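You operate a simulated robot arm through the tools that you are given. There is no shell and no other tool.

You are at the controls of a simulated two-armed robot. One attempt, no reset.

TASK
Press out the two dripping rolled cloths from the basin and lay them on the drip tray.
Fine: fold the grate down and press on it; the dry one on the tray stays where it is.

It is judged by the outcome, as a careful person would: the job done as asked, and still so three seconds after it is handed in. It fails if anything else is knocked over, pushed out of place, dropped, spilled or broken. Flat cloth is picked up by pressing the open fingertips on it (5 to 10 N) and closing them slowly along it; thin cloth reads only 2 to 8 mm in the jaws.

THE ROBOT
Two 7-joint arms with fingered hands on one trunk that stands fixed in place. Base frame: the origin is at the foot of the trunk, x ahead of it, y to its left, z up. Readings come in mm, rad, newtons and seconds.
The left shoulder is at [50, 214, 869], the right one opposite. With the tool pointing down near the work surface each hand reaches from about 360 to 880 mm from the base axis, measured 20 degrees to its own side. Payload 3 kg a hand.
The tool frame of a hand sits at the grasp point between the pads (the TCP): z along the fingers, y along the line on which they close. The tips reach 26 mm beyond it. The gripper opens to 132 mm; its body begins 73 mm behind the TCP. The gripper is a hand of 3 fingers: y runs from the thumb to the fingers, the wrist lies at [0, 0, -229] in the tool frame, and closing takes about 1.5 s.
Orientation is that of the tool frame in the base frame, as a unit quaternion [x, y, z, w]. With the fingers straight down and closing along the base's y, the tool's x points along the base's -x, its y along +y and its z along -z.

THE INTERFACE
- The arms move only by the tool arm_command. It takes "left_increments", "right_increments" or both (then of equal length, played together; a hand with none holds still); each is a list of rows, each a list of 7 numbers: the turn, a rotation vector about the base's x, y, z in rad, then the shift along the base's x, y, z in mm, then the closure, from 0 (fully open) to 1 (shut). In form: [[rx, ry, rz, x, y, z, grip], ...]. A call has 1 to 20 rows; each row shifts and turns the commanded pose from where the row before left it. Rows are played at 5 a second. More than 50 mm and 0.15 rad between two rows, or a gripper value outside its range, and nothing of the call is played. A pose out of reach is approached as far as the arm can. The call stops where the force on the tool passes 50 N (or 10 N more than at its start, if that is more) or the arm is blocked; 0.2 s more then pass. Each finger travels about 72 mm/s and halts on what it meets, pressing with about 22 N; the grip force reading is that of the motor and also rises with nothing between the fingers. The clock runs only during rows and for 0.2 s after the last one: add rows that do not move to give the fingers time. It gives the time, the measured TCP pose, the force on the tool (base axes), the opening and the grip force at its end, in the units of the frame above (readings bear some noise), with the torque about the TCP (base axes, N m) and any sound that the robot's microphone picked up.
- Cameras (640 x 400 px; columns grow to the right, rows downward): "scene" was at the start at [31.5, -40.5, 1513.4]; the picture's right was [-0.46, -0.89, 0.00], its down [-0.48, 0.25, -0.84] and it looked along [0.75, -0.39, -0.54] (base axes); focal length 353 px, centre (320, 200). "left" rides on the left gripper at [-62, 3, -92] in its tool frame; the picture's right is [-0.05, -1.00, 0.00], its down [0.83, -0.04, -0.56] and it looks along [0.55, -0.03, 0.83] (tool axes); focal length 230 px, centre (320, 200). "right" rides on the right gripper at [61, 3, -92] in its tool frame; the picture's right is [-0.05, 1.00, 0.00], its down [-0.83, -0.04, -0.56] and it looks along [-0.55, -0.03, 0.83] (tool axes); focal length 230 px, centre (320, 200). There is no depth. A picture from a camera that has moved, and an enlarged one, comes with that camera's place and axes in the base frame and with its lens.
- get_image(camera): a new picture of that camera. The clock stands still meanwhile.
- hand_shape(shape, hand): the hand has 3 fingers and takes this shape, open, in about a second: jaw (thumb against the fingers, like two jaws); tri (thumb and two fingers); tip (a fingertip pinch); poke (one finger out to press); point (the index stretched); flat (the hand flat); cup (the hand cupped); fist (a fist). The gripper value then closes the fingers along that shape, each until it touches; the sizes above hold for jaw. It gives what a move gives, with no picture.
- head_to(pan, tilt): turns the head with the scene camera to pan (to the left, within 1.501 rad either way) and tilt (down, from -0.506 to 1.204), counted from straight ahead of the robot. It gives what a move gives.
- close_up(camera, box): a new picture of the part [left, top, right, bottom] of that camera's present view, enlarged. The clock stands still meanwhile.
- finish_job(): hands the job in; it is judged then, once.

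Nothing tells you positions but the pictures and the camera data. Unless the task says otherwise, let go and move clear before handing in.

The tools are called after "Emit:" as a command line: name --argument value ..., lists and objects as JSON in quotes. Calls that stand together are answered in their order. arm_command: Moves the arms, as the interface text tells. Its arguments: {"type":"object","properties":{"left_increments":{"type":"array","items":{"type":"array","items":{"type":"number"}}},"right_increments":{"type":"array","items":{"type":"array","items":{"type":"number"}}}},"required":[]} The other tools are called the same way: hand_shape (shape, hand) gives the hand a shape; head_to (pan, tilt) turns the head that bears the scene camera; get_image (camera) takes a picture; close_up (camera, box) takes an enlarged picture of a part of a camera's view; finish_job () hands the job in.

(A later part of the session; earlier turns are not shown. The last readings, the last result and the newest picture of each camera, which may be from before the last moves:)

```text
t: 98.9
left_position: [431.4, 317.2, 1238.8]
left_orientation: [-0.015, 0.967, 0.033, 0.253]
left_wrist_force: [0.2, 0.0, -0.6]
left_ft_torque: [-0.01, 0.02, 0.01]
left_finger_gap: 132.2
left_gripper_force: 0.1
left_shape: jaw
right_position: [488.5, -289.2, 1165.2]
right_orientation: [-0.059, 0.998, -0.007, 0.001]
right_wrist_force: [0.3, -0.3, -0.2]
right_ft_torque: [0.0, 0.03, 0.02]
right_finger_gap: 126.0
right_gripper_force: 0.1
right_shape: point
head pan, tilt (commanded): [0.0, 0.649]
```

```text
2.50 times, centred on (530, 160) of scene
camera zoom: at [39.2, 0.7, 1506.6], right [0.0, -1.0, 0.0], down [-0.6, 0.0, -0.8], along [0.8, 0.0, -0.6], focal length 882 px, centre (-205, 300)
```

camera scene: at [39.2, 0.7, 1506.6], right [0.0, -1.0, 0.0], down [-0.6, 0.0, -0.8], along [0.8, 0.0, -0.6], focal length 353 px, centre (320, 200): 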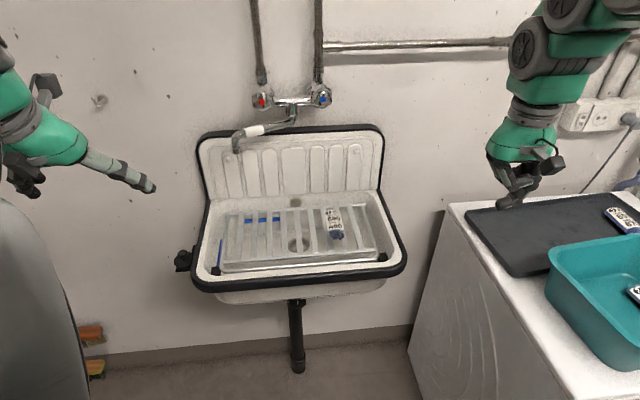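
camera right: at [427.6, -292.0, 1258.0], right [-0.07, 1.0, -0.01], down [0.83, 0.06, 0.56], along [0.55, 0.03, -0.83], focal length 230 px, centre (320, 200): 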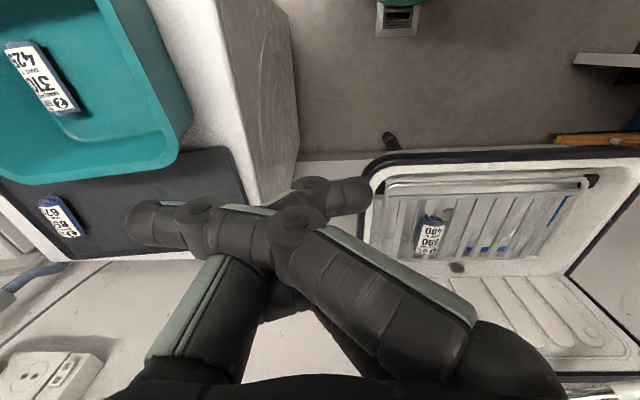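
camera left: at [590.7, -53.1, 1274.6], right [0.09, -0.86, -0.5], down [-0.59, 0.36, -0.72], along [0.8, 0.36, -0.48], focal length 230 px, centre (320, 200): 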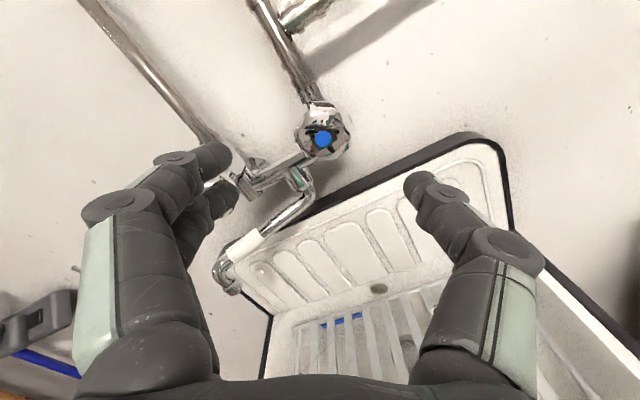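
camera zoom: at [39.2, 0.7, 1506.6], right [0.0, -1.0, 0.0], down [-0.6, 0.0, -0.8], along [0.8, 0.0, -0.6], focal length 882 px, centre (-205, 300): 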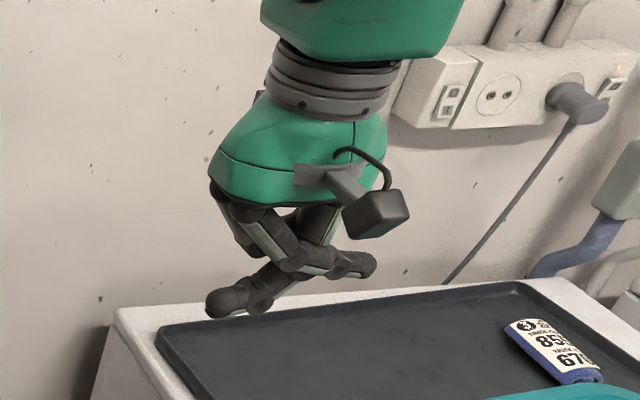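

Emit:
hand_shape --hand "right" --shape "fist"

Emit:
hand_shape --hand "right" --shape "poke"

Emit:
get_image --camera "right"

Emit:
hand_shape --hand "right" --shape "tip"

Emit:
get_image --camera "right"

```text
t: 99.8
left_position: [432.0, 315.3, 1238.2]
left_orientation: [-0.015, 0.967, 0.033, 0.253]
left_wrist_force: [0.3, 0.5, 0.3]
left_ft_torque: [-0.02, -0.02, 0.03]
left_finger_gap: 132.1
left_gripper_force: 0.0
left_shape: jaw
right_position: [488.1, -289.9, 1164.8]
right_orientation: [-0.059, 0.998, -0.007, 0.0]
right_wrist_force: [0.5, 1.1, -0.2]
right_ft_torque: [0.0, 0.0, 0.0]
right_finger_gap: 0.0
right_gripper_force: 0.0
right_shape: fist
head pan, tilt (commanded): [0.0, 0.649]
```

```text
t: 100.7
left_position: [431.3, 316.7, 1238.1]
left_orientation: [-0.015, 0.967, 0.034, 0.253]
left_wrist_force: [-0.2, 0.2, 1.1]
left_ft_torque: [0.0, 0.0, 0.01]
left_finger_gap: 131.9
left_gripper_force: 0.0
left_shape: jaw
right_position: [488.6, -290.4, 1166.1]
right_orientation: [-0.059, 0.998, -0.007, 0.001]
right_wrist_force: [-0.4, -0.6, 0.3]
right_ft_torque: [0.01, 0.01, -0.02]
right_finger_gap: 0.0
right_gripper_force: 0.0
right_shape: poke
head pan, tilt (commanded): [0.0, 0.649]
```

```text
taken
camera right: at [427.6, -292.0, 1257.9], right [-0.07, 1.0, -0.01], down [0.83, 0.06, 0.56], along [0.55, 0.03, -0.83], focal length 230 px, centre (320, 200)
```

right: 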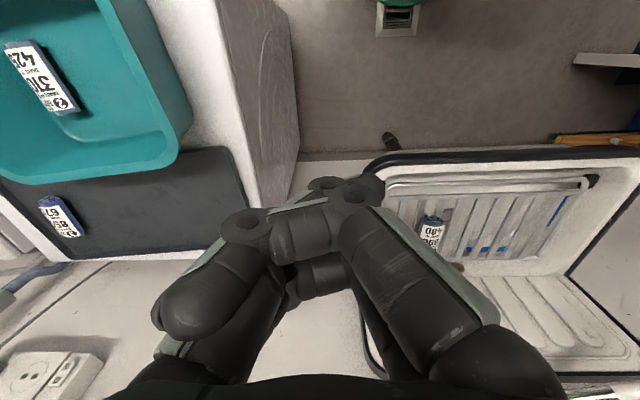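

```text
t: 101.6
left_position: [430.3, 316.5, 1238.0]
left_orientation: [-0.016, 0.967, 0.034, 0.253]
left_wrist_force: [0.6, 0.3, 0.3]
left_ft_torque: [0.01, 0.01, 0.01]
left_finger_gap: 131.9
left_gripper_force: 0.0
left_shape: jaw
right_position: [488.2, -289.6, 1164.4]
right_orientation: [-0.059, 0.998, -0.007, 0.0]
right_wrist_force: [0.2, 0.6, -0.2]
right_ft_torque: [0.01, -0.04, -0.01]
right_finger_gap: 58.3
right_gripper_force: 0.0
right_shape: tip
head pan, tilt (commanded): [0.0, 0.649]
```

```text
taken
camera right: at [427.6, -292.0, 1258.0], right [-0.07, 1.0, -0.01], down [0.83, 0.06, 0.56], along [0.55, 0.03, -0.83], focal length 230 px, centre (320, 200)
```

right: 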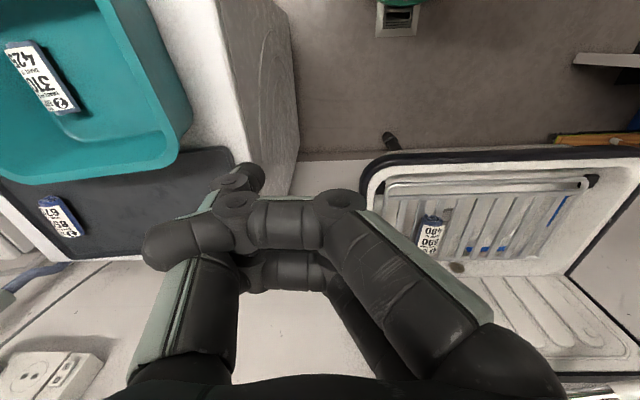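

Emit:
hand_shape --hand "right" --shape "jaw"

Emit:
get_image --camera "right"

Emit:
arm_command --right_increments '[[0, 0, 0, 0, 0, 0, 1.0], [0, 0, 0, 0, 0, 0, 1.0], [0, 0, 0, 0, 0, 0, 1.0], [0, 0, 0, 0, 0, 0, 1.0], [0, 0, 0, 0, 0, 0, 1.0], [0, 0, 0, 0, 0, 0, 1.0], [0, 0, 0, 0, 0, 0, 1.0], [0, 0, 0, 0, 0, 0, 1.0]]'

Emit:
get_image --camera "right"

```text
t: 102.5
left_position: [430.2, 316.0, 1238.3]
left_orientation: [-0.015, 0.967, 0.033, 0.253]
left_wrist_force: [-0.1, -0.3, -0.7]
left_ft_torque: [0.01, -0.04, 0.02]
left_finger_gap: 132.1
left_gripper_force: 0.1
left_shape: jaw
right_position: [488.9, -288.9, 1163.9]
right_orientation: [-0.059, 0.998, -0.007, 0.0]
right_wrist_force: [-0.1, -0.1, 0.6]
right_ft_torque: [0.03, 0.0, -0.01]
right_finger_gap: 57.7
right_gripper_force: 0.1
right_shape: jaw
head pan, tilt (commanded): [0.0, 0.649]
```

```text
taken
camera right: at [427.6, -292.0, 1258.0], right [-0.07, 1.0, -0.01], down [0.83, 0.06, 0.56], along [0.55, 0.03, -0.83], focal length 230 px, centre (320, 200)
```

right: 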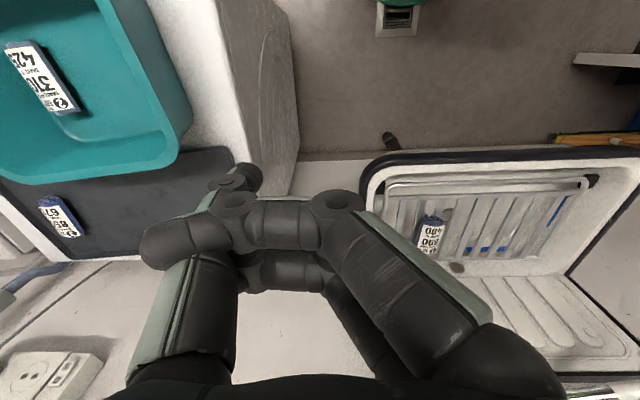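

```text
t: 104.3
left_position: [431.2, 316.1, 1238.1]
left_orientation: [-0.015, 0.967, 0.034, 0.254]
left_wrist_force: [0.4, -0.6, -0.7]
left_ft_torque: [0.0, 0.02, 0.03]
left_finger_gap: 131.8
left_gripper_force: 0.1
left_shape: jaw
right_position: [489.2, -289.5, 1165.1]
right_orientation: [-0.059, 0.998, -0.007, 0.0]
right_wrist_force: [-0.8, -0.1, -0.6]
right_ft_torque: [0.0, 0.01, 0.01]
right_finger_gap: 0.0
right_gripper_force: 21.2
right_shape: jaw
head pan, tilt (commanded): [0.0, 0.649]
```

```text
taken
camera right: at [427.6, -292.0, 1258.0], right [-0.07, 1.0, -0.01], down [0.83, 0.06, 0.56], along [0.55, 0.03, -0.83], focal length 230 px, centre (320, 200)
```

right: 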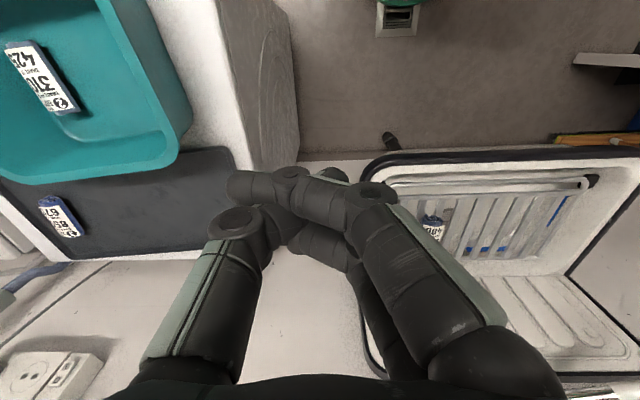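

Emit:
arm_command --right_increments '[[0, 0, 0, 0, 0, 0, 0.9], [0, 0, 0, 0, 0, 0, 0.8], [0, 0, 0, 0, 0, 0, 0.7], [0, 0, 0, 0, 0, 0, 0.6], [0, 0, 0, 0, 0, 0, 0.5], [0, 0, 0, 0, 0, 0, 0.4], [0, 0, 0, 0, 0, 0, 0.2], [0, 0, 0, 0, 0, 0, 0], [0, 0, 0, 0, 0, 0, 0], [0, 0, 0, 0, 0, 0, 0], [0, 0, 0, 0, 0, 0, 0]]'

Emit:
get_image --camera "right"

```text
t: 106.7
left_position: [431.5, 316.1, 1237.3]
left_orientation: [-0.016, 0.967, 0.033, 0.254]
left_wrist_force: [0.1, 0.1, -0.2]
left_ft_torque: [-0.02, 0.02, -0.04]
left_finger_gap: 132.0
left_gripper_force: 0.0
left_shape: jaw
right_position: [488.7, -290.1, 1165.5]
right_orientation: [-0.059, 0.998, -0.007, -0.001]
right_wrist_force: [0.4, 0.1, 0.5]
right_ft_torque: [0.01, 0.01, 0.01]
right_finger_gap: 131.7
right_gripper_force: 0.0
right_shape: jaw
head pan, tilt (commanded): [0.0, 0.649]
```

```text
taken
camera right: at [427.6, -292.0, 1257.9], right [-0.07, 1.0, -0.01], down [0.83, 0.06, 0.56], along [0.55, 0.03, -0.83], focal length 230 px, centre (320, 200)
```

right: 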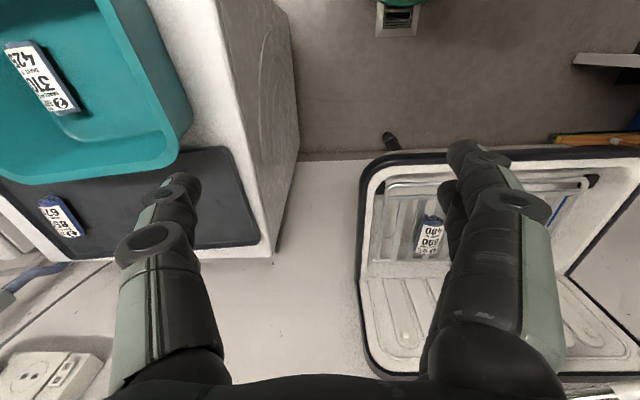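

The hand is free again; from now on I keep the jaw shape. With the jaws closed and the hand tilted about 15° (wrist away from the tap), I'll approach a point above roll 1 to press it.

Emit:
arm_command --right_increments '[[0, 0, 0, 26.4, 31.3, -19.4, 0.3], [0, 0, 0, 26.4, 31.3, -19.4, 0.6], [0, 0, 0, 26.4, 31.3, -19.4, 0.8], [0.009, -0.0862, 0, 26.4, 31.3, -19.4, 1.0], [0.009, -0.0862, 0, 26.4, 31.3, -19.4, 1.0], [0.009, -0.0862, 0, 26.4, 31.3, -19.4, 1.0], [0, 0, 0, 26.4, 31.3, -19.4, 1.0], [0, 0, 0, 26.4, 31.3, -19.4, 1.0], [0, 0, 0, 0, 0, 0, 1.0]]'

Emit:
get_image --camera "right"

Emit:
get_image --camera "scene"

```text
t: 108.7
left_position: [431.7, 316.4, 1237.4]
left_orientation: [-0.015, 0.967, 0.034, 0.253]
left_wrist_force: [-0.3, 0.3, -1.1]
left_ft_torque: [0.03, -0.02, -0.01]
left_finger_gap: 132.1
left_gripper_force: 0.1
left_shape: jaw
right_position: [698.8, -42.2, 1009.0]
right_orientation: [-0.057, 0.99, 0.0, 0.13]
right_wrist_force: [0.2, 0.3, -0.2]
right_ft_torque: [-0.02, 0.01, -0.03]
right_finger_gap: 0.0
right_gripper_force: 22.6
right_shape: jaw
head pan, tilt (commanded): [0.0, 0.649]
```

```text
taken
camera right: at [615.7, -45.9, 1083.1], right [-0.06, 1.0, 0.0], down [0.66, 0.04, 0.75], along [0.75, 0.05, -0.66], focal length 230 px, centre (320, 200)
```

right: 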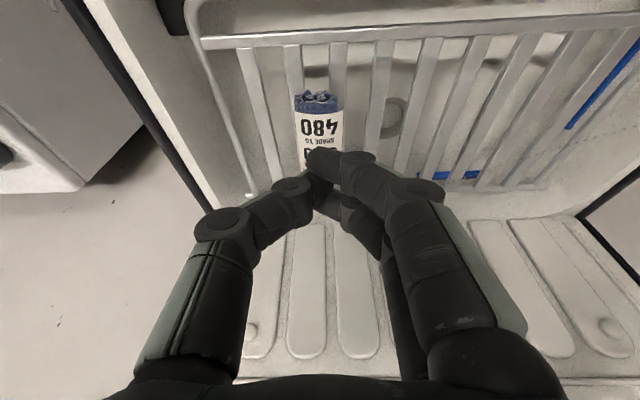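

```text
taken
camera scene: at [39.2, 0.7, 1506.6], right [0.0, -1.0, 0.0], down [-0.6, 0.0, -0.8], along [0.8, 0.0, -0.6], focal length 353 px, centre (320, 200)
```

scene: 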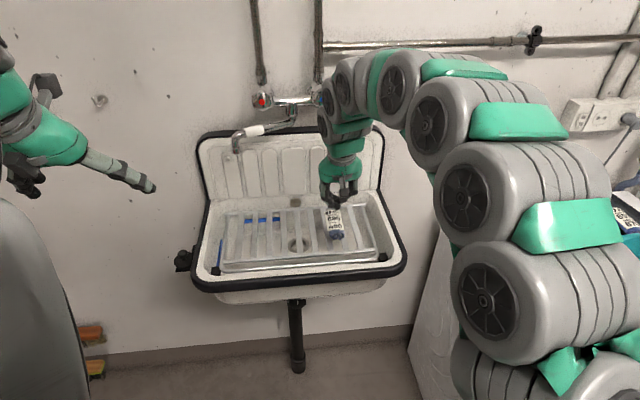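

Aligned over roll 1. Moving over its centre and descending until contact.

Emit:
arm_command --right_increments '[[0, 0, 0, 20, 1, -25, 1.0], [0, 0, 0, 19, 1, -30, 1.0], [0, 0, 0, 0, 0, 0, 1.0]]'

Emit:
arm_command --right_increments '[[0, 0, 0, 0, 0, -8, 1.0], [0, 0, 0, 0, 0, -6, 1.0], [0, 0, 0, 0, 0, 0, 1.0]]'

Emit:
get_image --camera "right"

Emit:
get_image --camera "scene"

```text
t: 109.5
left_position: [429.4, 316.4, 1238.6]
left_orientation: [-0.016, 0.967, 0.034, 0.253]
left_wrist_force: [0.2, 0.2, 0.7]
left_ft_torque: [0.02, 0.02, 0.0]
left_finger_gap: 132.0
left_gripper_force: 0.0
left_shape: jaw
right_position: [737.0, -38.3, 956.2]
right_orientation: [-0.058, 0.99, -0.001, 0.131]
right_wrist_force: [0.9, 0.0, -0.2]
right_ft_torque: [0.01, -0.03, -0.04]
right_finger_gap: 0.0
right_gripper_force: 21.8
right_shape: jaw
head pan, tilt (commanded): [0.0, 0.649]
```

```text
t: 110.3
left_position: [430.1, 316.7, 1238.1]
left_orientation: [-0.016, 0.967, 0.035, 0.253]
left_wrist_force: [0.0, 0.4, -1.2]
left_ft_torque: [0.0, 0.0, 0.0]
left_finger_gap: 131.9
left_gripper_force: 0.0
left_shape: jaw
right_position: [737.5, -38.1, 940.5]
right_orientation: [-0.058, 0.99, -0.001, 0.13]
right_wrist_force: [-0.1, -0.1, -0.6]
right_ft_torque: [-0.01, 0.02, -0.02]
right_finger_gap: 0.0
right_gripper_force: 22.2
right_shape: jaw
head pan, tilt (commanded): [0.0, 0.649]
```

```text
taken
camera right: at [653.5, -42.2, 1015.3], right [-0.06, 1.0, 0.0], down [0.66, 0.05, 0.75], along [0.75, 0.05, -0.66], focal length 230 px, centre (320, 200)
```

right: 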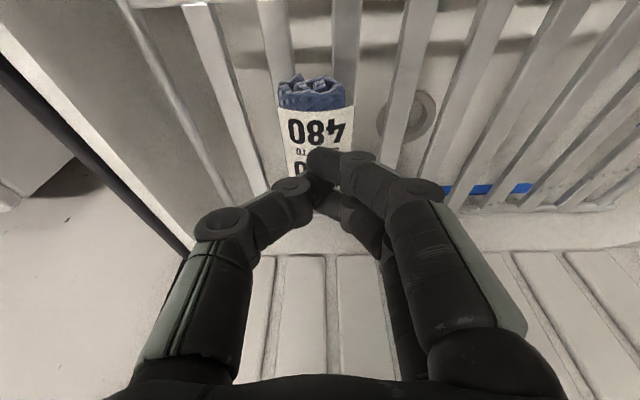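

```text
taken
camera scene: at [39.2, 0.7, 1506.6], right [0.0, -1.0, 0.0], down [-0.6, 0.0, -0.8], along [0.8, 0.0, -0.6], focal length 353 px, centre (320, 200)
```

scene: 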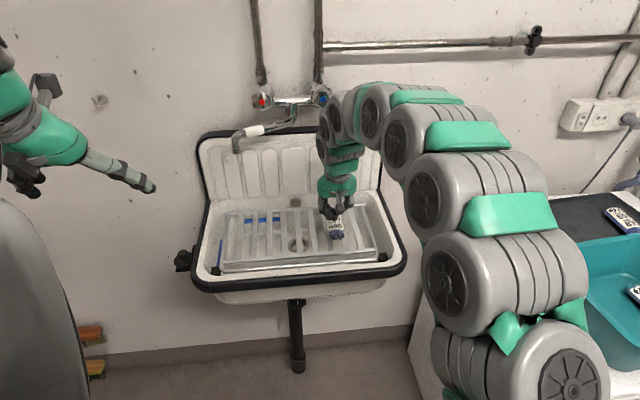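

Emit:
arm_command --right_increments '[[0, 0, 0, 0, 0, -5, 1.0], [0, 0, 0, 0, 0, -5, 1.0], [0, 0, 0, 0, 0, 0, 1.0]]'

Emit:
arm_command --right_increments '[[0, 0, 0, 0, 0, -3, 1.0], [0, 0, 0, 0, 0, -3, 1.0], [0, 0, 0, 0, 0, 0, 1.0]]'

Emit:
close_up --camera "scene" --box '[280, 150, 400, 270]'

```text
t: 111.1
left_position: [430.8, 316.9, 1239.7]
left_orientation: [-0.015, 0.966, 0.034, 0.254]
left_wrist_force: [0.5, -1.0, 0.1]
left_ft_torque: [0.02, 0.03, -0.03]
left_finger_gap: 132.0
left_gripper_force: 0.1
left_shape: jaw
right_position: [737.4, -37.1, 929.9]
right_orientation: [-0.059, 0.99, -0.001, 0.13]
right_wrist_force: [-0.1, -0.4, 0.7]
right_ft_torque: [0.0, 0.02, 0.0]
right_finger_gap: 0.1
right_gripper_force: 22.4
right_shape: jaw
head pan, tilt (commanded): [0.0, 0.649]
```

```text
t: 111.9
left_position: [430.4, 316.9, 1239.2]
left_orientation: [-0.016, 0.966, 0.034, 0.254]
left_wrist_force: [-0.2, -0.1, -0.5]
left_ft_torque: [0.01, 0.01, 0.01]
left_finger_gap: 132.1
left_gripper_force: 0.0
left_shape: jaw
right_position: [738.1, -35.8, 923.8]
right_orientation: [-0.058, 0.99, 0.0, 0.13]
right_wrist_force: [0.1, -0.3, -0.2]
right_ft_torque: [0.02, 0.0, 0.0]
right_finger_gap: 0.1
right_gripper_force: 21.7
right_shape: jaw
head pan, tilt (commanded): [0.0, 0.649]
```

```text
3.33 times, centred on (340, 210) of scene
camera zoom: at [39.2, 0.7, 1506.6], right [0.0, -1.0, 0.0], down [-0.6, 0.0, -0.8], along [0.8, 0.0, -0.6], focal length 1177 px, centre (253, 167)
```

zoom: 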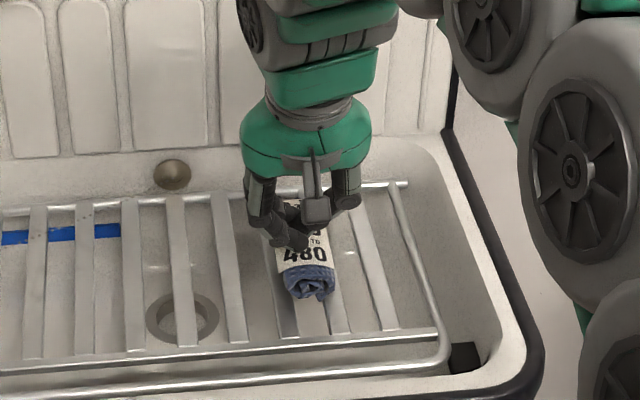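

Emit:
arm_command --right_increments '[[0, 0, 0, 0, 0, -3, 1.0], [0, 0, 0, 0, 0, -3, 1.0], [0, 0, 0, 0, 0, 0, 1.0]]'

Emit:
arm_command --right_increments '[[0, 0, 0, 0, 0, -3, 1.0], [0, 0, 0, 0, 0, -3, 1.0], [0, 0, 0, 0, 0, 0, 1.0]]'

Emit:
close_up --camera "right" --box '[200, 40, 440, 220]'

```text
t: 112.7
left_position: [430.6, 316.7, 1237.2]
left_orientation: [-0.015, 0.967, 0.034, 0.253]
left_wrist_force: [0.0, -0.6, 0.0]
left_ft_torque: [0.02, 0.01, -0.04]
left_finger_gap: 132.1
left_gripper_force: 0.0
left_shape: jaw
right_position: [738.3, -34.6, 920.5]
right_orientation: [-0.059, 0.989, 0.001, 0.133]
right_wrist_force: [4.6, 8.6, 34.1]
right_ft_torque: [0.07, 0.09, -0.08]
right_finger_gap: 0.2
right_gripper_force: 22.2
right_shape: jaw
head pan, tilt (commanded): [0.0, 0.649]
```

```text
t: 113.1
left_position: [431.6, 316.1, 1237.7]
left_orientation: [-0.014, 0.966, 0.034, 0.255]
left_wrist_force: [-0.5, 0.5, -0.7]
left_ft_torque: [0.01, 0.0, 0.0]
left_finger_gap: 132.0
left_gripper_force: 0.1
left_shape: jaw
right_position: [739.1, -35.2, 920.2]
right_orientation: [-0.057, 0.989, 0.0, 0.134]
right_wrist_force: [-2.9, 1.0, 17.5]
right_ft_torque: [-0.02, 0.17, 0.0]
right_finger_gap: 0.0
right_gripper_force: 21.5
right_shape: jaw
head pan, tilt (commanded): [0.0, 0.649]
stopped in row 1 (right hand): the force on the tool passed its limit at 52 N (the readings are from after the stop); the commanded pose is now the measured one
```

```text
2.22 times, centred on (320, 130) of right
camera zoom: at [656.4, -40.0, 993.4], right [-0.07, 1.0, 0.0], down [0.65, 0.04, 0.76], along [0.75, 0.05, -0.65], focal length 511 px, centre (320, 356)
```

zoom: 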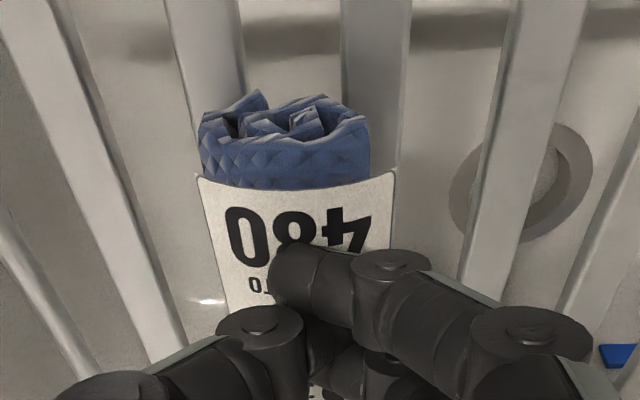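

Firm contact on the roll. I'll hold a steady press of roughly 35–40 N for a couple of seconds.

Emit:
arm_command --right_increments '[[0, 0, 0, 0, 0, -1.2, 1.0], [0, 0, 0, 0, 0, 0, 1.0], [0, 0, 0, 0, 0, 0, 1.0], [0, 0, 0, 0, 0, 0, 1.0], [0, 0, 0, 0, 0, 0, 1.0]]'

Emit:
arm_command --right_increments '[[0, 0, 0, 0, 0, -1, 1.0], [0, 0, 0, 0, 0, 0, 1.0], [0, 0, 0, 0, 0, 0, 1.0], [0, 0, 0, 0, 0, 0, 1.0], [0, 0, 0, 0, 0, 0, 1.0]]'

Emit:
close_up --camera "scene" --box '[280, 150, 400, 270]'

Emit:
close_up --camera "right" --box '[200, 40, 440, 220]'

```text
t: 114.5
left_position: [430.6, 316.1, 1238.5]
left_orientation: [-0.014, 0.966, 0.034, 0.255]
left_wrist_force: [-0.3, 0.1, 0.3]
left_ft_torque: [-0.01, 0.0, 0.0]
left_finger_gap: 132.1
left_gripper_force: 0.1
left_shape: jaw
right_position: [741.6, -35.3, 919.3]
right_orientation: [-0.059, 0.989, 0.001, 0.136]
right_wrist_force: [-3.3, 0.1, 17.7]
right_ft_torque: [-0.12, 0.21, 0.0]
right_finger_gap: 0.1
right_gripper_force: 22.0
right_shape: jaw
head pan, tilt (commanded): [0.0, 0.649]
stopped in row 5 (right hand): the force on the tool passed its limit at 50 N (the readings are from after the stop); the commanded pose is now the measured one
```

```text
t: 115.7
left_position: [430.7, 316.6, 1238.0]
left_orientation: [-0.015, 0.966, 0.035, 0.255]
left_wrist_force: [0.6, -0.2, -0.1]
left_ft_torque: [0.01, -0.01, 0.03]
left_finger_gap: 131.9
left_gripper_force: 0.1
left_shape: jaw
right_position: [741.5, -35.2, 919.9]
right_orientation: [-0.058, 0.989, 0.0, 0.136]
right_wrist_force: [0.6, -0.8, 45.1]
right_ft_torque: [-0.19, 0.14, -0.04]
right_finger_gap: 0.3
right_gripper_force: 21.9
right_shape: jaw
head pan, tilt (commanded): [0.0, 0.649]
```

```text
3.33 times, centred on (340, 210) of scene
camera zoom: at [38.6, 0.7, 1506.6], right [0.0, -1.0, 0.0], down [-0.6, 0.0, -0.8], along [0.8, 0.0, -0.6], focal length 1177 px, centre (253, 167)
```

zoom: 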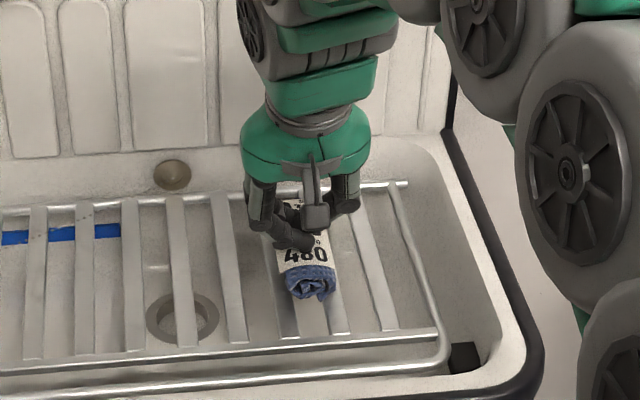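

```text
2.22 times, centred on (320, 130) of right
camera zoom: at [657.3, -40.1, 992.2], right [-0.07, 1.0, 0.0], down [0.65, 0.04, 0.76], along [0.76, 0.05, -0.65], focal length 511 px, centre (320, 356)
```

zoom: 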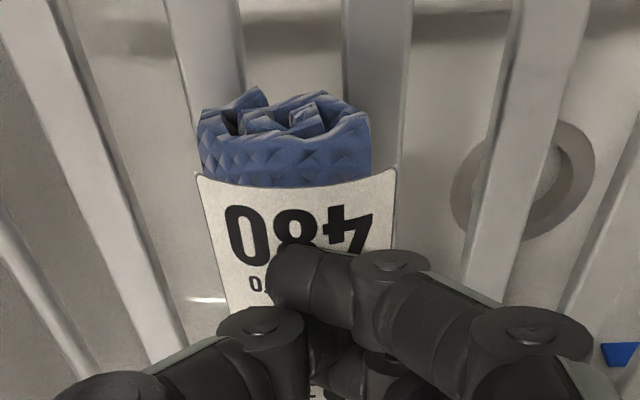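

The cloth is turning a brighter, drier blue as I press. Holding the ~45 N press a few seconds longer.

Emit:
arm_command --right_increments '[[0, 0, 0, 0, 0, 0, 1.0], [0, 0, 0, 0, 0, 0, 1.0], [0, 0, 0, 0, 0, 0, 1.0], [0, 0, 0, 0, 0, 0, 1.0], [0, 0, 0, 0, 0, 0, 1.0], [0, 0, 0, 0, 0, 0, 1.0], [0, 0, 0, 0, 0, 0, 1.0], [0, 0, 0, 0, 0, 0, 1.0], [0, 0, 0, 0, 0, 0, 1.0], [0, 0, 0, 0, 0, 0, 1.0]]'

Emit:
close_up --camera "right" --box '[200, 40, 440, 220]'

```text
t: 117.2
left_position: [430.9, 317.5, 1239.5]
left_orientation: [-0.015, 0.967, 0.035, 0.253]
left_wrist_force: [-0.2, 0.2, -0.3]
left_ft_torque: [-0.04, 0.02, -0.03]
left_finger_gap: 131.9
left_gripper_force: 0.0
left_shape: jaw
right_position: [741.6, -34.9, 919.4]
right_orientation: [-0.059, 0.989, 0.0, 0.137]
right_wrist_force: [-5.4, -1.0, 19.3]
right_ft_torque: [-0.16, 0.23, -0.05]
right_finger_gap: 0.0
right_gripper_force: 22.3
right_shape: jaw
head pan, tilt (commanded): [0.0, 0.649]
stopped in row 7 (right hand): the force on the tool passed its limit at 55 N (the readings are from after the stop); the commanded pose is now the measured one
```

```text
2.22 times, centred on (320, 130) of right
camera zoom: at [657.6, -39.8, 992.6], right [-0.07, 1.0, 0.0], down [0.65, 0.04, 0.76], along [0.76, 0.05, -0.65], focal length 511 px, centre (320, 356)
```

zoom: 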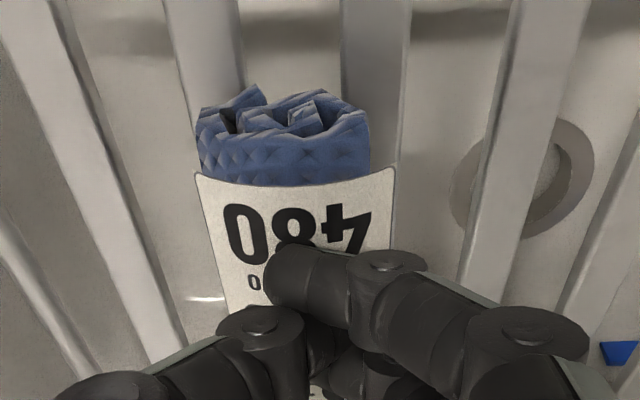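

Now pressing the nearer part of the roll as well.

Emit:
arm_command --right_increments '[[0, 0, 0, 0, 0, 6, 1.0], [0, 0, 0, -1, 0, 4, 1.0], [0, 0, 0, -24, -2.5, 0, 1.0], [0, 0, 0, 0, 0, -5, 1.0], [0, 0, 0, 0, 0, -3, 1.0], [0, 0, 0, 0, 0, 0, 1.0]]'

Emit:
arm_command --right_increments '[[0, 0, 0, 0, 0, -2, 1.0], [0, 0, 0, 0, 0, -1, 1.0], [0, 0, 0, 0, 0, 0, 1.0], [0, 0, 0, 0, 0, 0, 1.0]]'

Emit:
close_up --camera "right" --box '[200, 40, 440, 220]'

```text
t: 118.6
left_position: [431.3, 316.8, 1239.5]
left_orientation: [-0.015, 0.967, 0.034, 0.253]
left_wrist_force: [0.9, -0.4, -0.1]
left_ft_torque: [0.01, 0.0, 0.01]
left_finger_gap: 132.1
left_gripper_force: 0.1
left_shape: jaw
right_position: [716.2, -36.8, 921.2]
right_orientation: [-0.058, 0.989, 0.0, 0.136]
right_wrist_force: [0.6, -0.1, 0.6]
right_ft_torque: [-0.01, 0.0, -0.02]
right_finger_gap: 0.0
right_gripper_force: 21.9
right_shape: jaw
head pan, tilt (commanded): [0.0, 0.649]
```

```text
t: 119.6
left_position: [430.6, 315.7, 1238.2]
left_orientation: [-0.013, 0.966, 0.033, 0.254]
left_wrist_force: [0.5, 0.3, -0.3]
left_ft_torque: [0.0, -0.02, 0.0]
left_finger_gap: 131.8
left_gripper_force: 0.1
left_shape: jaw
right_position: [718.2, -37.5, 919.1]
right_orientation: [-0.058, 0.989, 0.001, 0.137]
right_wrist_force: [2.2, -7.1, 33.7]
right_ft_torque: [-0.16, -0.09, -0.02]
right_finger_gap: 0.0
right_gripper_force: 22.1
right_shape: jaw
head pan, tilt (commanded): [0.0, 0.649]
```

```text
2.22 times, centred on (320, 130) of right
camera zoom: at [633.4, -42.8, 991.4], right [-0.06, 1.0, 0.0], down [0.65, 0.04, 0.76], along [0.76, 0.05, -0.65], focal length 511 px, centre (320, 356)
```

zoom: 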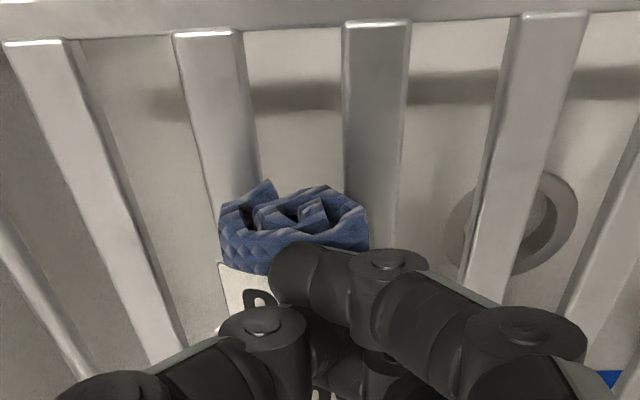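

Emit:
arm_command --right_increments '[[0, 0, 0, 0, 0, 0, 1.0], [0, 0, 0, 0, 0, 0, 1.0], [0, 0, 0, 0, 0, 0, 1.0], [0, 0, 0, 0, 0, 0, 1.0], [0, 0, 0, 0, 0, 0, 1.0], [0, 0, 0, 0, 0, 0, 1.0], [0, 0, 0, 0, 0, 0, 1.0]]'

Emit:
arm_command --right_increments '[[0, 0, 0, 0, 0, 8, 1.0], [0, 0, 0, 0, 0, 20, 1.0], [0, 0, 0, 0, 0, 30, 0.7], [0, 0, 0, 0, 0, 20, 0.45], [0, 0, 0, 0, 0, 0, 0.4], [0, 0, 0, 0, 0, 0, 0.4]]'

Emit:
get_image --camera "right"

Emit:
close_up --camera "scene" --box '[230, 80, 400, 270]'

```text
t: 121.2
left_position: [431.4, 314.8, 1239.3]
left_orientation: [-0.015, 0.967, 0.033, 0.254]
left_wrist_force: [0.8, -0.4, 0.7]
left_ft_torque: [0.0, 0.04, 0.0]
left_finger_gap: 131.9
left_gripper_force: 0.0
left_shape: jaw
right_position: [716.6, -38.9, 918.2]
right_orientation: [-0.057, 0.989, 0.0, 0.137]
right_wrist_force: [0.7, -9.8, 48.7]
right_ft_torque: [-0.24, -0.06, -0.05]
right_finger_gap: 0.1
right_gripper_force: 22.2
right_shape: jaw
head pan, tilt (commanded): [0.0, 0.649]
```

```text
t: 122.6
left_position: [432.0, 316.1, 1238.9]
left_orientation: [-0.016, 0.967, 0.034, 0.254]
left_wrist_force: [-0.2, -0.1, 0.2]
left_ft_torque: [0.02, -0.01, 0.02]
left_finger_gap: 132.3
left_gripper_force: 0.2
left_shape: jaw
right_position: [715.8, -38.0, 994.0]
right_orientation: [-0.059, 0.989, 0.001, 0.135]
right_wrist_force: [-0.2, -0.4, -0.1]
right_ft_torque: [-0.02, 0.01, 0.0]
right_finger_gap: 78.5
right_gripper_force: 0.1
right_shape: jaw
head pan, tilt (commanded): [0.0, 0.649]
```

```text
taken
camera right: at [632.2, -42.4, 1066.6], right [-0.07, 1.0, 0.0], down [0.65, 0.04, 0.76], along [0.76, 0.05, -0.65], focal length 230 px, centre (320, 200)
```

right: 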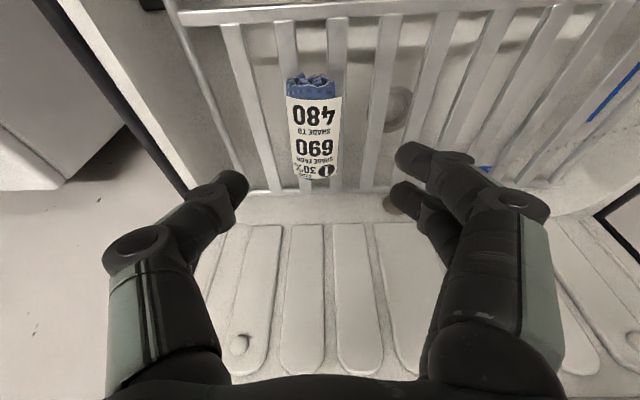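

```text
2.11 times, centred on (315, 175) of scene
camera zoom: at [39.2, 0.7, 1506.6], right [0.0, -1.0, 0.0], down [-0.6, 0.0, -0.8], along [0.8, 0.0, -0.6], focal length 743 px, centre (330, 253)
```

zoom: 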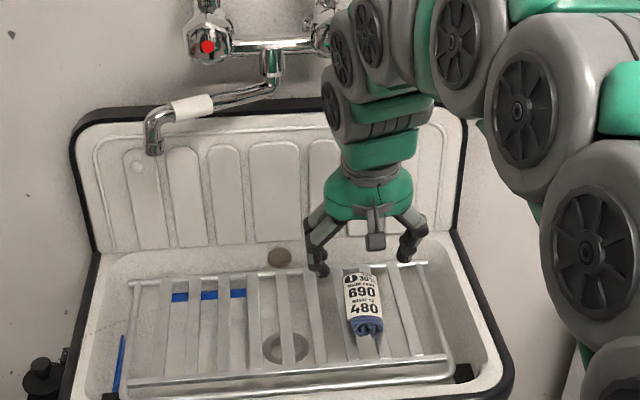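

Roll 1 now shows a dry blue colour and the tap stays closed. Re-gripping roll 1 with the hand still tilted.

Emit:
arm_command --right_increments '[[0, 0, 0, 14, -2, -30, 0.4], [0, 0, 0, 13, -2, -30, 0.4], [0, 0, 0, 0, 0, -15, 0.4], [0, 0, 0, 0, 0, -10, 0.4], [0, 0, 0, 0, 0, 0, 0.4]]'

Emit:
get_image --camera "right"

Emit:
close_up --camera "scene" --box '[230, 80, 400, 270]'

```text
t: 123.8
left_position: [430.5, 315.8, 1237.9]
left_orientation: [-0.016, 0.967, 0.034, 0.253]
left_wrist_force: [0.3, 0.6, 0.3]
left_ft_torque: [0.02, -0.01, -0.01]
left_finger_gap: 132.0
left_gripper_force: 0.1
left_shape: jaw
right_position: [741.0, -42.8, 909.4]
right_orientation: [-0.058, 0.989, 0.0, 0.135]
right_wrist_force: [-0.4, -0.2, 0.0]
right_ft_torque: [0.0, 0.01, -0.01]
right_finger_gap: 78.7
right_gripper_force: 0.1
right_shape: jaw
head pan, tilt (commanded): [0.0, 0.649]
```

```text
taken
camera right: at [658.1, -46.4, 982.7], right [-0.06, 1.0, 0.0], down [0.65, 0.04, 0.76], along [0.76, 0.05, -0.65], focal length 230 px, centre (320, 200)
```

right: 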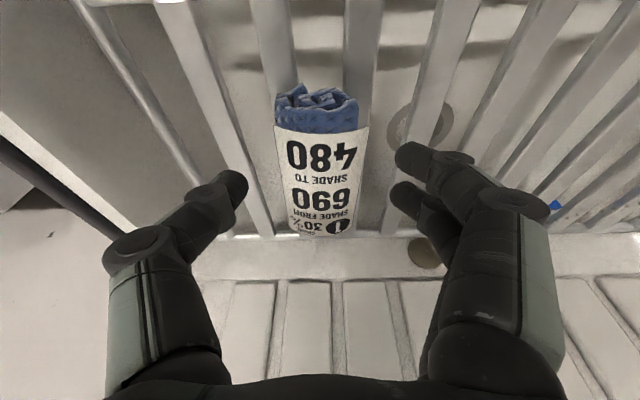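

```text
2.11 times, centred on (315, 175) of scene
camera zoom: at [39.2, 0.7, 1506.6], right [0.0, -1.0, 0.0], down [-0.6, 0.0, -0.8], along [0.8, 0.0, -0.6], focal length 743 px, centre (330, 253)
```

zoom: 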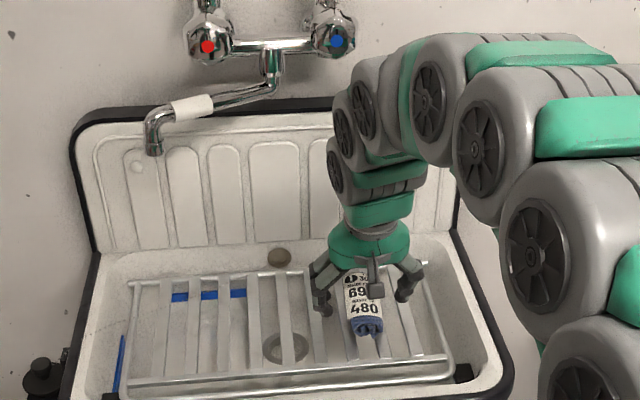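

Emit:
arm_command --right_increments '[[0, 0, 0, 2, 0, -7, 0.4], [0, 0, 0, 0, 0, -5, 0.4], [0, 0, 0, 0, 0, 0, 0.4]]'

Emit:
arm_command --right_increments '[[0, 0, 0, 0, 0, -3, 0.4], [0, 0, 0, 0, 0, 0, 0.4]]'

```text
t: 124.6
left_position: [430.7, 316.6, 1237.7]
left_orientation: [-0.015, 0.967, 0.033, 0.254]
left_wrist_force: [-0.1, -0.4, -0.1]
left_ft_torque: [0.03, -0.03, -0.02]
left_finger_gap: 131.8
left_gripper_force: 0.1
left_shape: jaw
right_position: [743.9, -42.9, 897.2]
right_orientation: [-0.058, 0.989, 0.0, 0.136]
right_wrist_force: [0.9, -0.1, 0.8]
right_ft_torque: [-0.01, -0.01, 0.01]
right_finger_gap: 78.8
right_gripper_force: 0.0
right_shape: jaw
head pan, tilt (commanded): [0.0, 0.649]
```

```text
t: 125.2
left_position: [430.9, 316.3, 1238.2]
left_orientation: [-0.014, 0.967, 0.035, 0.253]
left_wrist_force: [0.3, 0.4, -0.6]
left_ft_torque: [-0.02, -0.02, 0.01]
left_finger_gap: 132.1
left_gripper_force: 0.0
left_shape: jaw
right_position: [743.8, -41.2, 895.3]
right_orientation: [-0.058, 0.989, 0.0, 0.136]
right_wrist_force: [-0.2, -0.7, -0.2]
right_ft_torque: [0.0, 0.0, -0.01]
right_finger_gap: 78.6
right_gripper_force: 0.0
right_shape: jaw
head pan, tilt (commanded): [0.0, 0.649]
```

Emit:
arm_command --right_increments '[[0, 0, 0, 0, 0, -2, 0.45], [0, 0, 0, 0, 0, 0, 0.53], [0, 0, 0, 0, 0, 0, 0.6], [0, 0, 0, 0, 0, 0, 0.68], [0, 0, 0, 0, 0, 0, 0.76], [0, 0, 0, 0, 0, 0, 0.84], [0, 0, 0, 0, 0, 0, 0.84], [0, 0, 0, 0, 0, 0, 0.84]]'

Emit:
close_up --camera "right" --box '[180, 60, 470, 260]'

```text
t: 127.0
left_position: [431.2, 316.6, 1238.0]
left_orientation: [-0.014, 0.967, 0.034, 0.253]
left_wrist_force: [0.0, 0.7, 0.1]
left_ft_torque: [-0.03, 0.01, 0.0]
left_finger_gap: 132.0
left_gripper_force: 0.0
left_shape: jaw
right_position: [744.7, -41.9, 892.8]
right_orientation: [-0.058, 0.989, -0.001, 0.136]
right_wrist_force: [-0.4, -1.0, 0.6]
right_ft_torque: [0.02, 0.0, 0.05]
right_finger_gap: 45.4
right_gripper_force: 22.5
right_shape: jaw
head pan, tilt (commanded): [0.0, 0.649]
```

```text
2.00 times, centred on (325, 160) of right
camera zoom: at [660.9, -46.9, 966.2], right [-0.07, 1.0, 0.0], down [0.65, 0.04, 0.76], along [0.76, 0.05, -0.65], focal length 460 px, centre (310, 280)
```

zoom: 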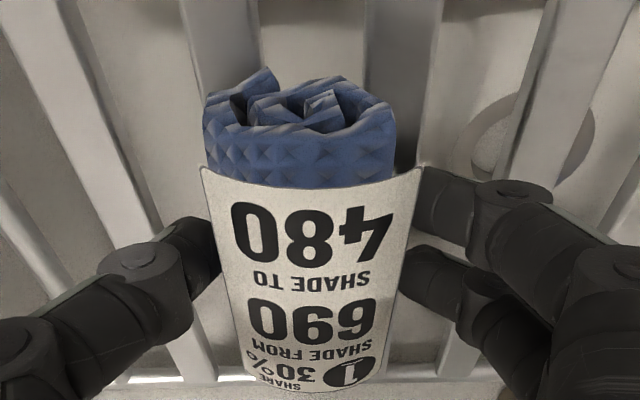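

Roll 1 is gripped. Lifting a little, then drawing back away from the tap while rising.

Emit:
arm_command --right_increments '[[0, 0, 0, 0, 0, 8, 0.84], [0, 0, 0, -3, 0, 12, 0.84], [0, 0, 0, -15, -5, 15, 0.84], [0, 0, 0, -25, -15, 20, 0.84], [0, 0, 0, -25, -20, 25, 0.84], [0, 0, 0, -20, -25, 30, 0.84], [0, 0, 0, 0, -30, 30, 0.84], [0, 0, 0, 0, 0, 0, 0.84]]'

Emit:
get_image --camera "scene"

Emit:
get_image --camera "right"

```text
t: 128.8
left_position: [430.1, 317.0, 1237.6]
left_orientation: [-0.015, 0.967, 0.034, 0.253]
left_wrist_force: [-0.4, 0.6, 0.1]
left_ft_torque: [0.05, 0.01, -0.01]
left_finger_gap: 131.9
left_gripper_force: 0.2
left_shape: jaw
right_position: [658.9, -138.5, 1033.8]
right_orientation: [-0.058, 0.989, 0.001, 0.135]
right_wrist_force: [-0.2, 0.1, -0.4]
right_ft_torque: [-0.01, 0.0, 0.01]
right_finger_gap: 45.3
right_gripper_force: 21.8
right_shape: jaw
head pan, tilt (commanded): [0.0, 0.649]
```

```text
taken
camera scene: at [39.2, 0.7, 1506.6], right [0.0, -1.0, 0.0], down [-0.6, 0.0, -0.8], along [0.8, 0.0, -0.6], focal length 353 px, centre (320, 200)
```

scene: 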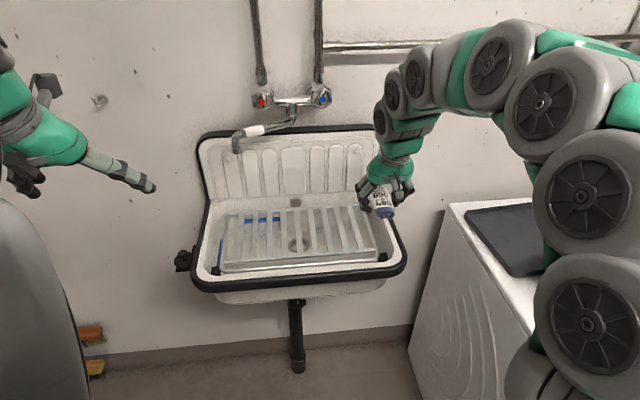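

```text
taken
camera right: at [575.8, -142.5, 1106.9], right [-0.07, 1.0, 0.0], down [0.65, 0.04, 0.76], along [0.76, 0.05, -0.65], focal length 230 px, centre (320, 200)
```

right: 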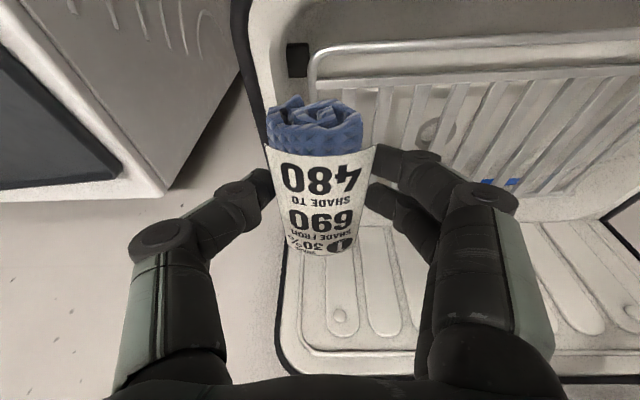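

Roll 1 is held clear; no dripping is visible and the tap is off. Carrying it over to the tray's free left end, near (720,-505).

Emit:
arm_command --right_increments '[[0, 0, 0, 3, -38, 2, 0.84], [0, 0, 0, 5, -42, 2, 0.84], [0, 0, 0, 7, -42, 2, 0.84], [0, 0, 0, 8, -42, 0, 0.84], [0, 0, 0, 8, -42, 0, 0.84], [0, 0, 0, 8, -42, 0, 0.84], [0, 0, 0, 8, -42, 0, 0.84], [0, 0, 0, 8, -42, 0, 0.84], [0, 0, 0, 6, -34, 0, 0.84], [0, 0, 0, 0, 0, 0, 0.84]]'

Emit:
head_to --pan -0.6 --tilt 0.6

Emit:
get_image --camera "scene"

Emit:
get_image --camera "right"

```text
t: 131.0
left_position: [430.0, 316.4, 1238.5]
left_orientation: [-0.016, 0.967, 0.034, 0.253]
left_wrist_force: [0.3, -0.2, -0.5]
left_ft_torque: [0.04, -0.02, 0.01]
left_finger_gap: 132.1
left_gripper_force: 0.1
left_shape: jaw
right_position: [717.1, -506.1, 1041.5]
right_orientation: [-0.058, 0.989, 0.0, 0.135]
right_wrist_force: [0.6, -1.2, -0.5]
right_ft_torque: [0.02, -0.01, 0.01]
right_finger_gap: 45.0
right_gripper_force: 21.9
right_shape: jaw
head pan, tilt (commanded): [0.0, 0.649]
```

```text
t: 132.0
left_position: [430.1, 316.6, 1238.1]
left_orientation: [-0.016, 0.967, 0.034, 0.254]
left_wrist_force: [-0.2, -0.3, -0.7]
left_ft_torque: [0.0, -0.02, 0.0]
left_finger_gap: 132.1
left_gripper_force: 0.0
left_shape: jaw
right_position: [715.6, -505.7, 1041.5]
right_orientation: [-0.059, 0.989, 0.001, 0.136]
right_wrist_force: [-0.5, 0.1, -1.1]
right_ft_torque: [-0.03, 0.02, 0.01]
right_finger_gap: 45.0
right_gripper_force: 22.6
right_shape: jaw
head pan, tilt (commanded): [-0.6, 0.6]
```

```text
taken
camera scene: at [25.4, -49.2, 1510.9], right [-0.56, -0.83, 0.0], down [-0.47, 0.32, -0.83], along [0.68, -0.47, -0.56], focal length 353 px, centre (320, 200)
```

scene: 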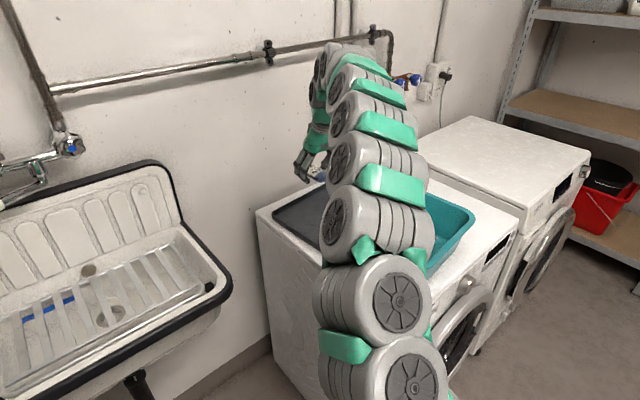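

```text
taken
camera right: at [632.9, -510.5, 1114.5], right [-0.07, 1.0, 0.0], down [0.65, 0.04, 0.76], along [0.76, 0.05, -0.65], focal length 230 px, centre (320, 200)
```

right: 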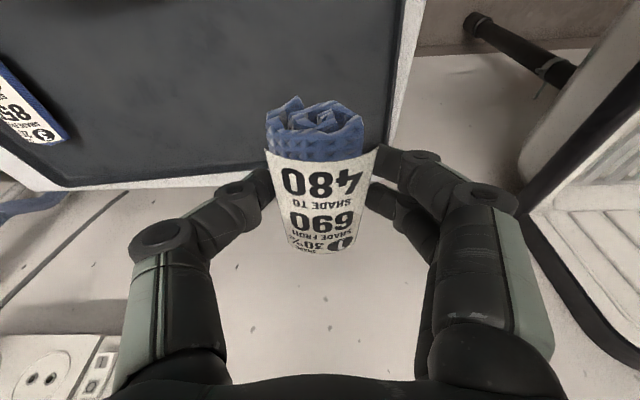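

The tray's left edge is near y -435 and its back edge near x 836 here, so this spot is well inside the tray, far from roll 3. Lowering roll 1.

Emit:
arm_command --right_increments '[[0, 0, 0, 0, -4, -30, 0.84], [0, 0, 0, 0, 0, -35, 0.84], [0, 0, 0, 0, 0, -35, 0.84], [0, 0, 0, 0, 0, -30, 0.84], [0, 0, 0, 0, 0, 0, 0.84]]'

Emit:
get_image --camera "right"

Emit:
close_up --camera "scene" --box '[250, 100, 420, 240]'

```text
t: 133.2
left_position: [431.6, 315.2, 1238.6]
left_orientation: [-0.015, 0.967, 0.033, 0.253]
left_wrist_force: [1.1, -1.3, 0.6]
left_ft_torque: [-0.01, -0.01, -0.01]
left_finger_gap: 132.0
left_gripper_force: 0.1
left_shape: jaw
right_position: [719.9, -505.0, 909.0]
right_orientation: [-0.058, 0.989, 0.0, 0.135]
right_wrist_force: [-0.6, -0.5, -0.9]
right_ft_torque: [-0.02, -0.01, -0.02]
right_finger_gap: 44.7
right_gripper_force: 21.5
right_shape: jaw
head pan, tilt (commanded): [-0.6, 0.6]
```

```text
taken
camera right: at [635.7, -510.0, 981.3], right [-0.06, 1.0, 0.0], down [0.65, 0.04, 0.76], along [0.76, 0.05, -0.65], focal length 230 px, centre (320, 200)
```

right: 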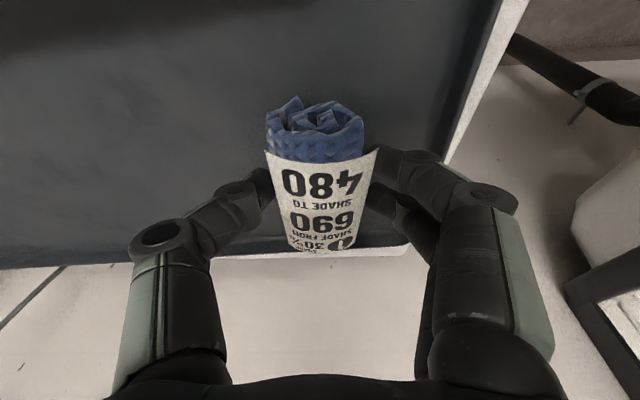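

```text
2.86 times, centred on (335, 170) of scene
camera zoom: at [25.3, -49.2, 1510.9], right [-0.56, -0.83, 0.0], down [-0.47, 0.32, -0.83], along [0.68, -0.47, -0.56], focal length 1008 px, centre (277, 286)
```

zoom: 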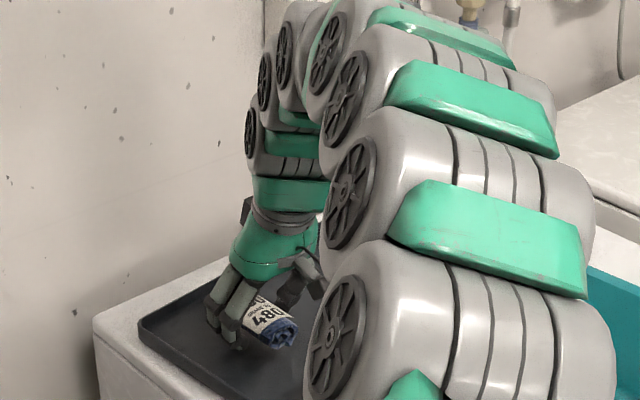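

Emit:
arm_command --right_increments '[[0, 0, 0, 0, 0, -4, 0.84], [0, 0, 0, 0, 0, -4, 0.84], [0, 0, 0, 0, 0, 0, 0.84]]'

Emit:
arm_command --right_increments '[[0, 0, 0, 0, 0, -3, 0.84], [0, 0, 0, 0, 0, -3, 0.84], [0, 0, 0, 0, 0, 0, 0.84]]'

Emit:
arm_command --right_increments '[[0, 0, 0, 0, 0, -3, 0.84], [0, 0, 0, 0, 0, 0, 0.84]]'

```text
t: 134.0
left_position: [430.8, 316.2, 1238.3]
left_orientation: [-0.015, 0.967, 0.033, 0.254]
left_wrist_force: [-0.5, -0.4, -1.0]
left_ft_torque: [0.0, 0.02, 0.0]
left_finger_gap: 131.9
left_gripper_force: 0.0
left_shape: jaw
right_position: [718.0, -505.4, 901.3]
right_orientation: [-0.059, 0.989, 0.0, 0.136]
right_wrist_force: [0.2, 0.2, 0.1]
right_ft_torque: [0.01, 0.02, -0.01]
right_finger_gap: 44.8
right_gripper_force: 21.6
right_shape: jaw
head pan, tilt (commanded): [-0.6, 0.6]
```

```text
t: 134.8
left_position: [431.1, 317.1, 1239.0]
left_orientation: [-0.015, 0.967, 0.034, 0.253]
left_wrist_force: [0.3, 1.0, 0.3]
left_ft_torque: [0.0, 0.02, 0.0]
left_finger_gap: 132.0
left_gripper_force: 0.0
left_shape: jaw
right_position: [718.9, -508.3, 894.9]
right_orientation: [-0.059, 0.989, 0.001, 0.136]
right_wrist_force: [-0.2, 0.2, -0.8]
right_ft_torque: [-0.05, 0.04, -0.02]
right_finger_gap: 45.0
right_gripper_force: 21.7
right_shape: jaw
head pan, tilt (commanded): [-0.6, 0.6]
```

```text
t: 135.4
left_position: [431.8, 316.7, 1238.9]
left_orientation: [-0.015, 0.967, 0.034, 0.253]
left_wrist_force: [0.0, 0.2, 0.4]
left_ft_torque: [-0.01, -0.01, 0.0]
left_finger_gap: 132.0
left_gripper_force: 0.0
left_shape: jaw
right_position: [718.6, -507.5, 892.8]
right_orientation: [-0.058, 0.989, 0.001, 0.136]
right_wrist_force: [0.1, -0.6, -0.2]
right_ft_torque: [-0.04, 0.01, 0.0]
right_finger_gap: 45.0
right_gripper_force: 21.4
right_shape: jaw
head pan, tilt (commanded): [-0.6, 0.6]
```

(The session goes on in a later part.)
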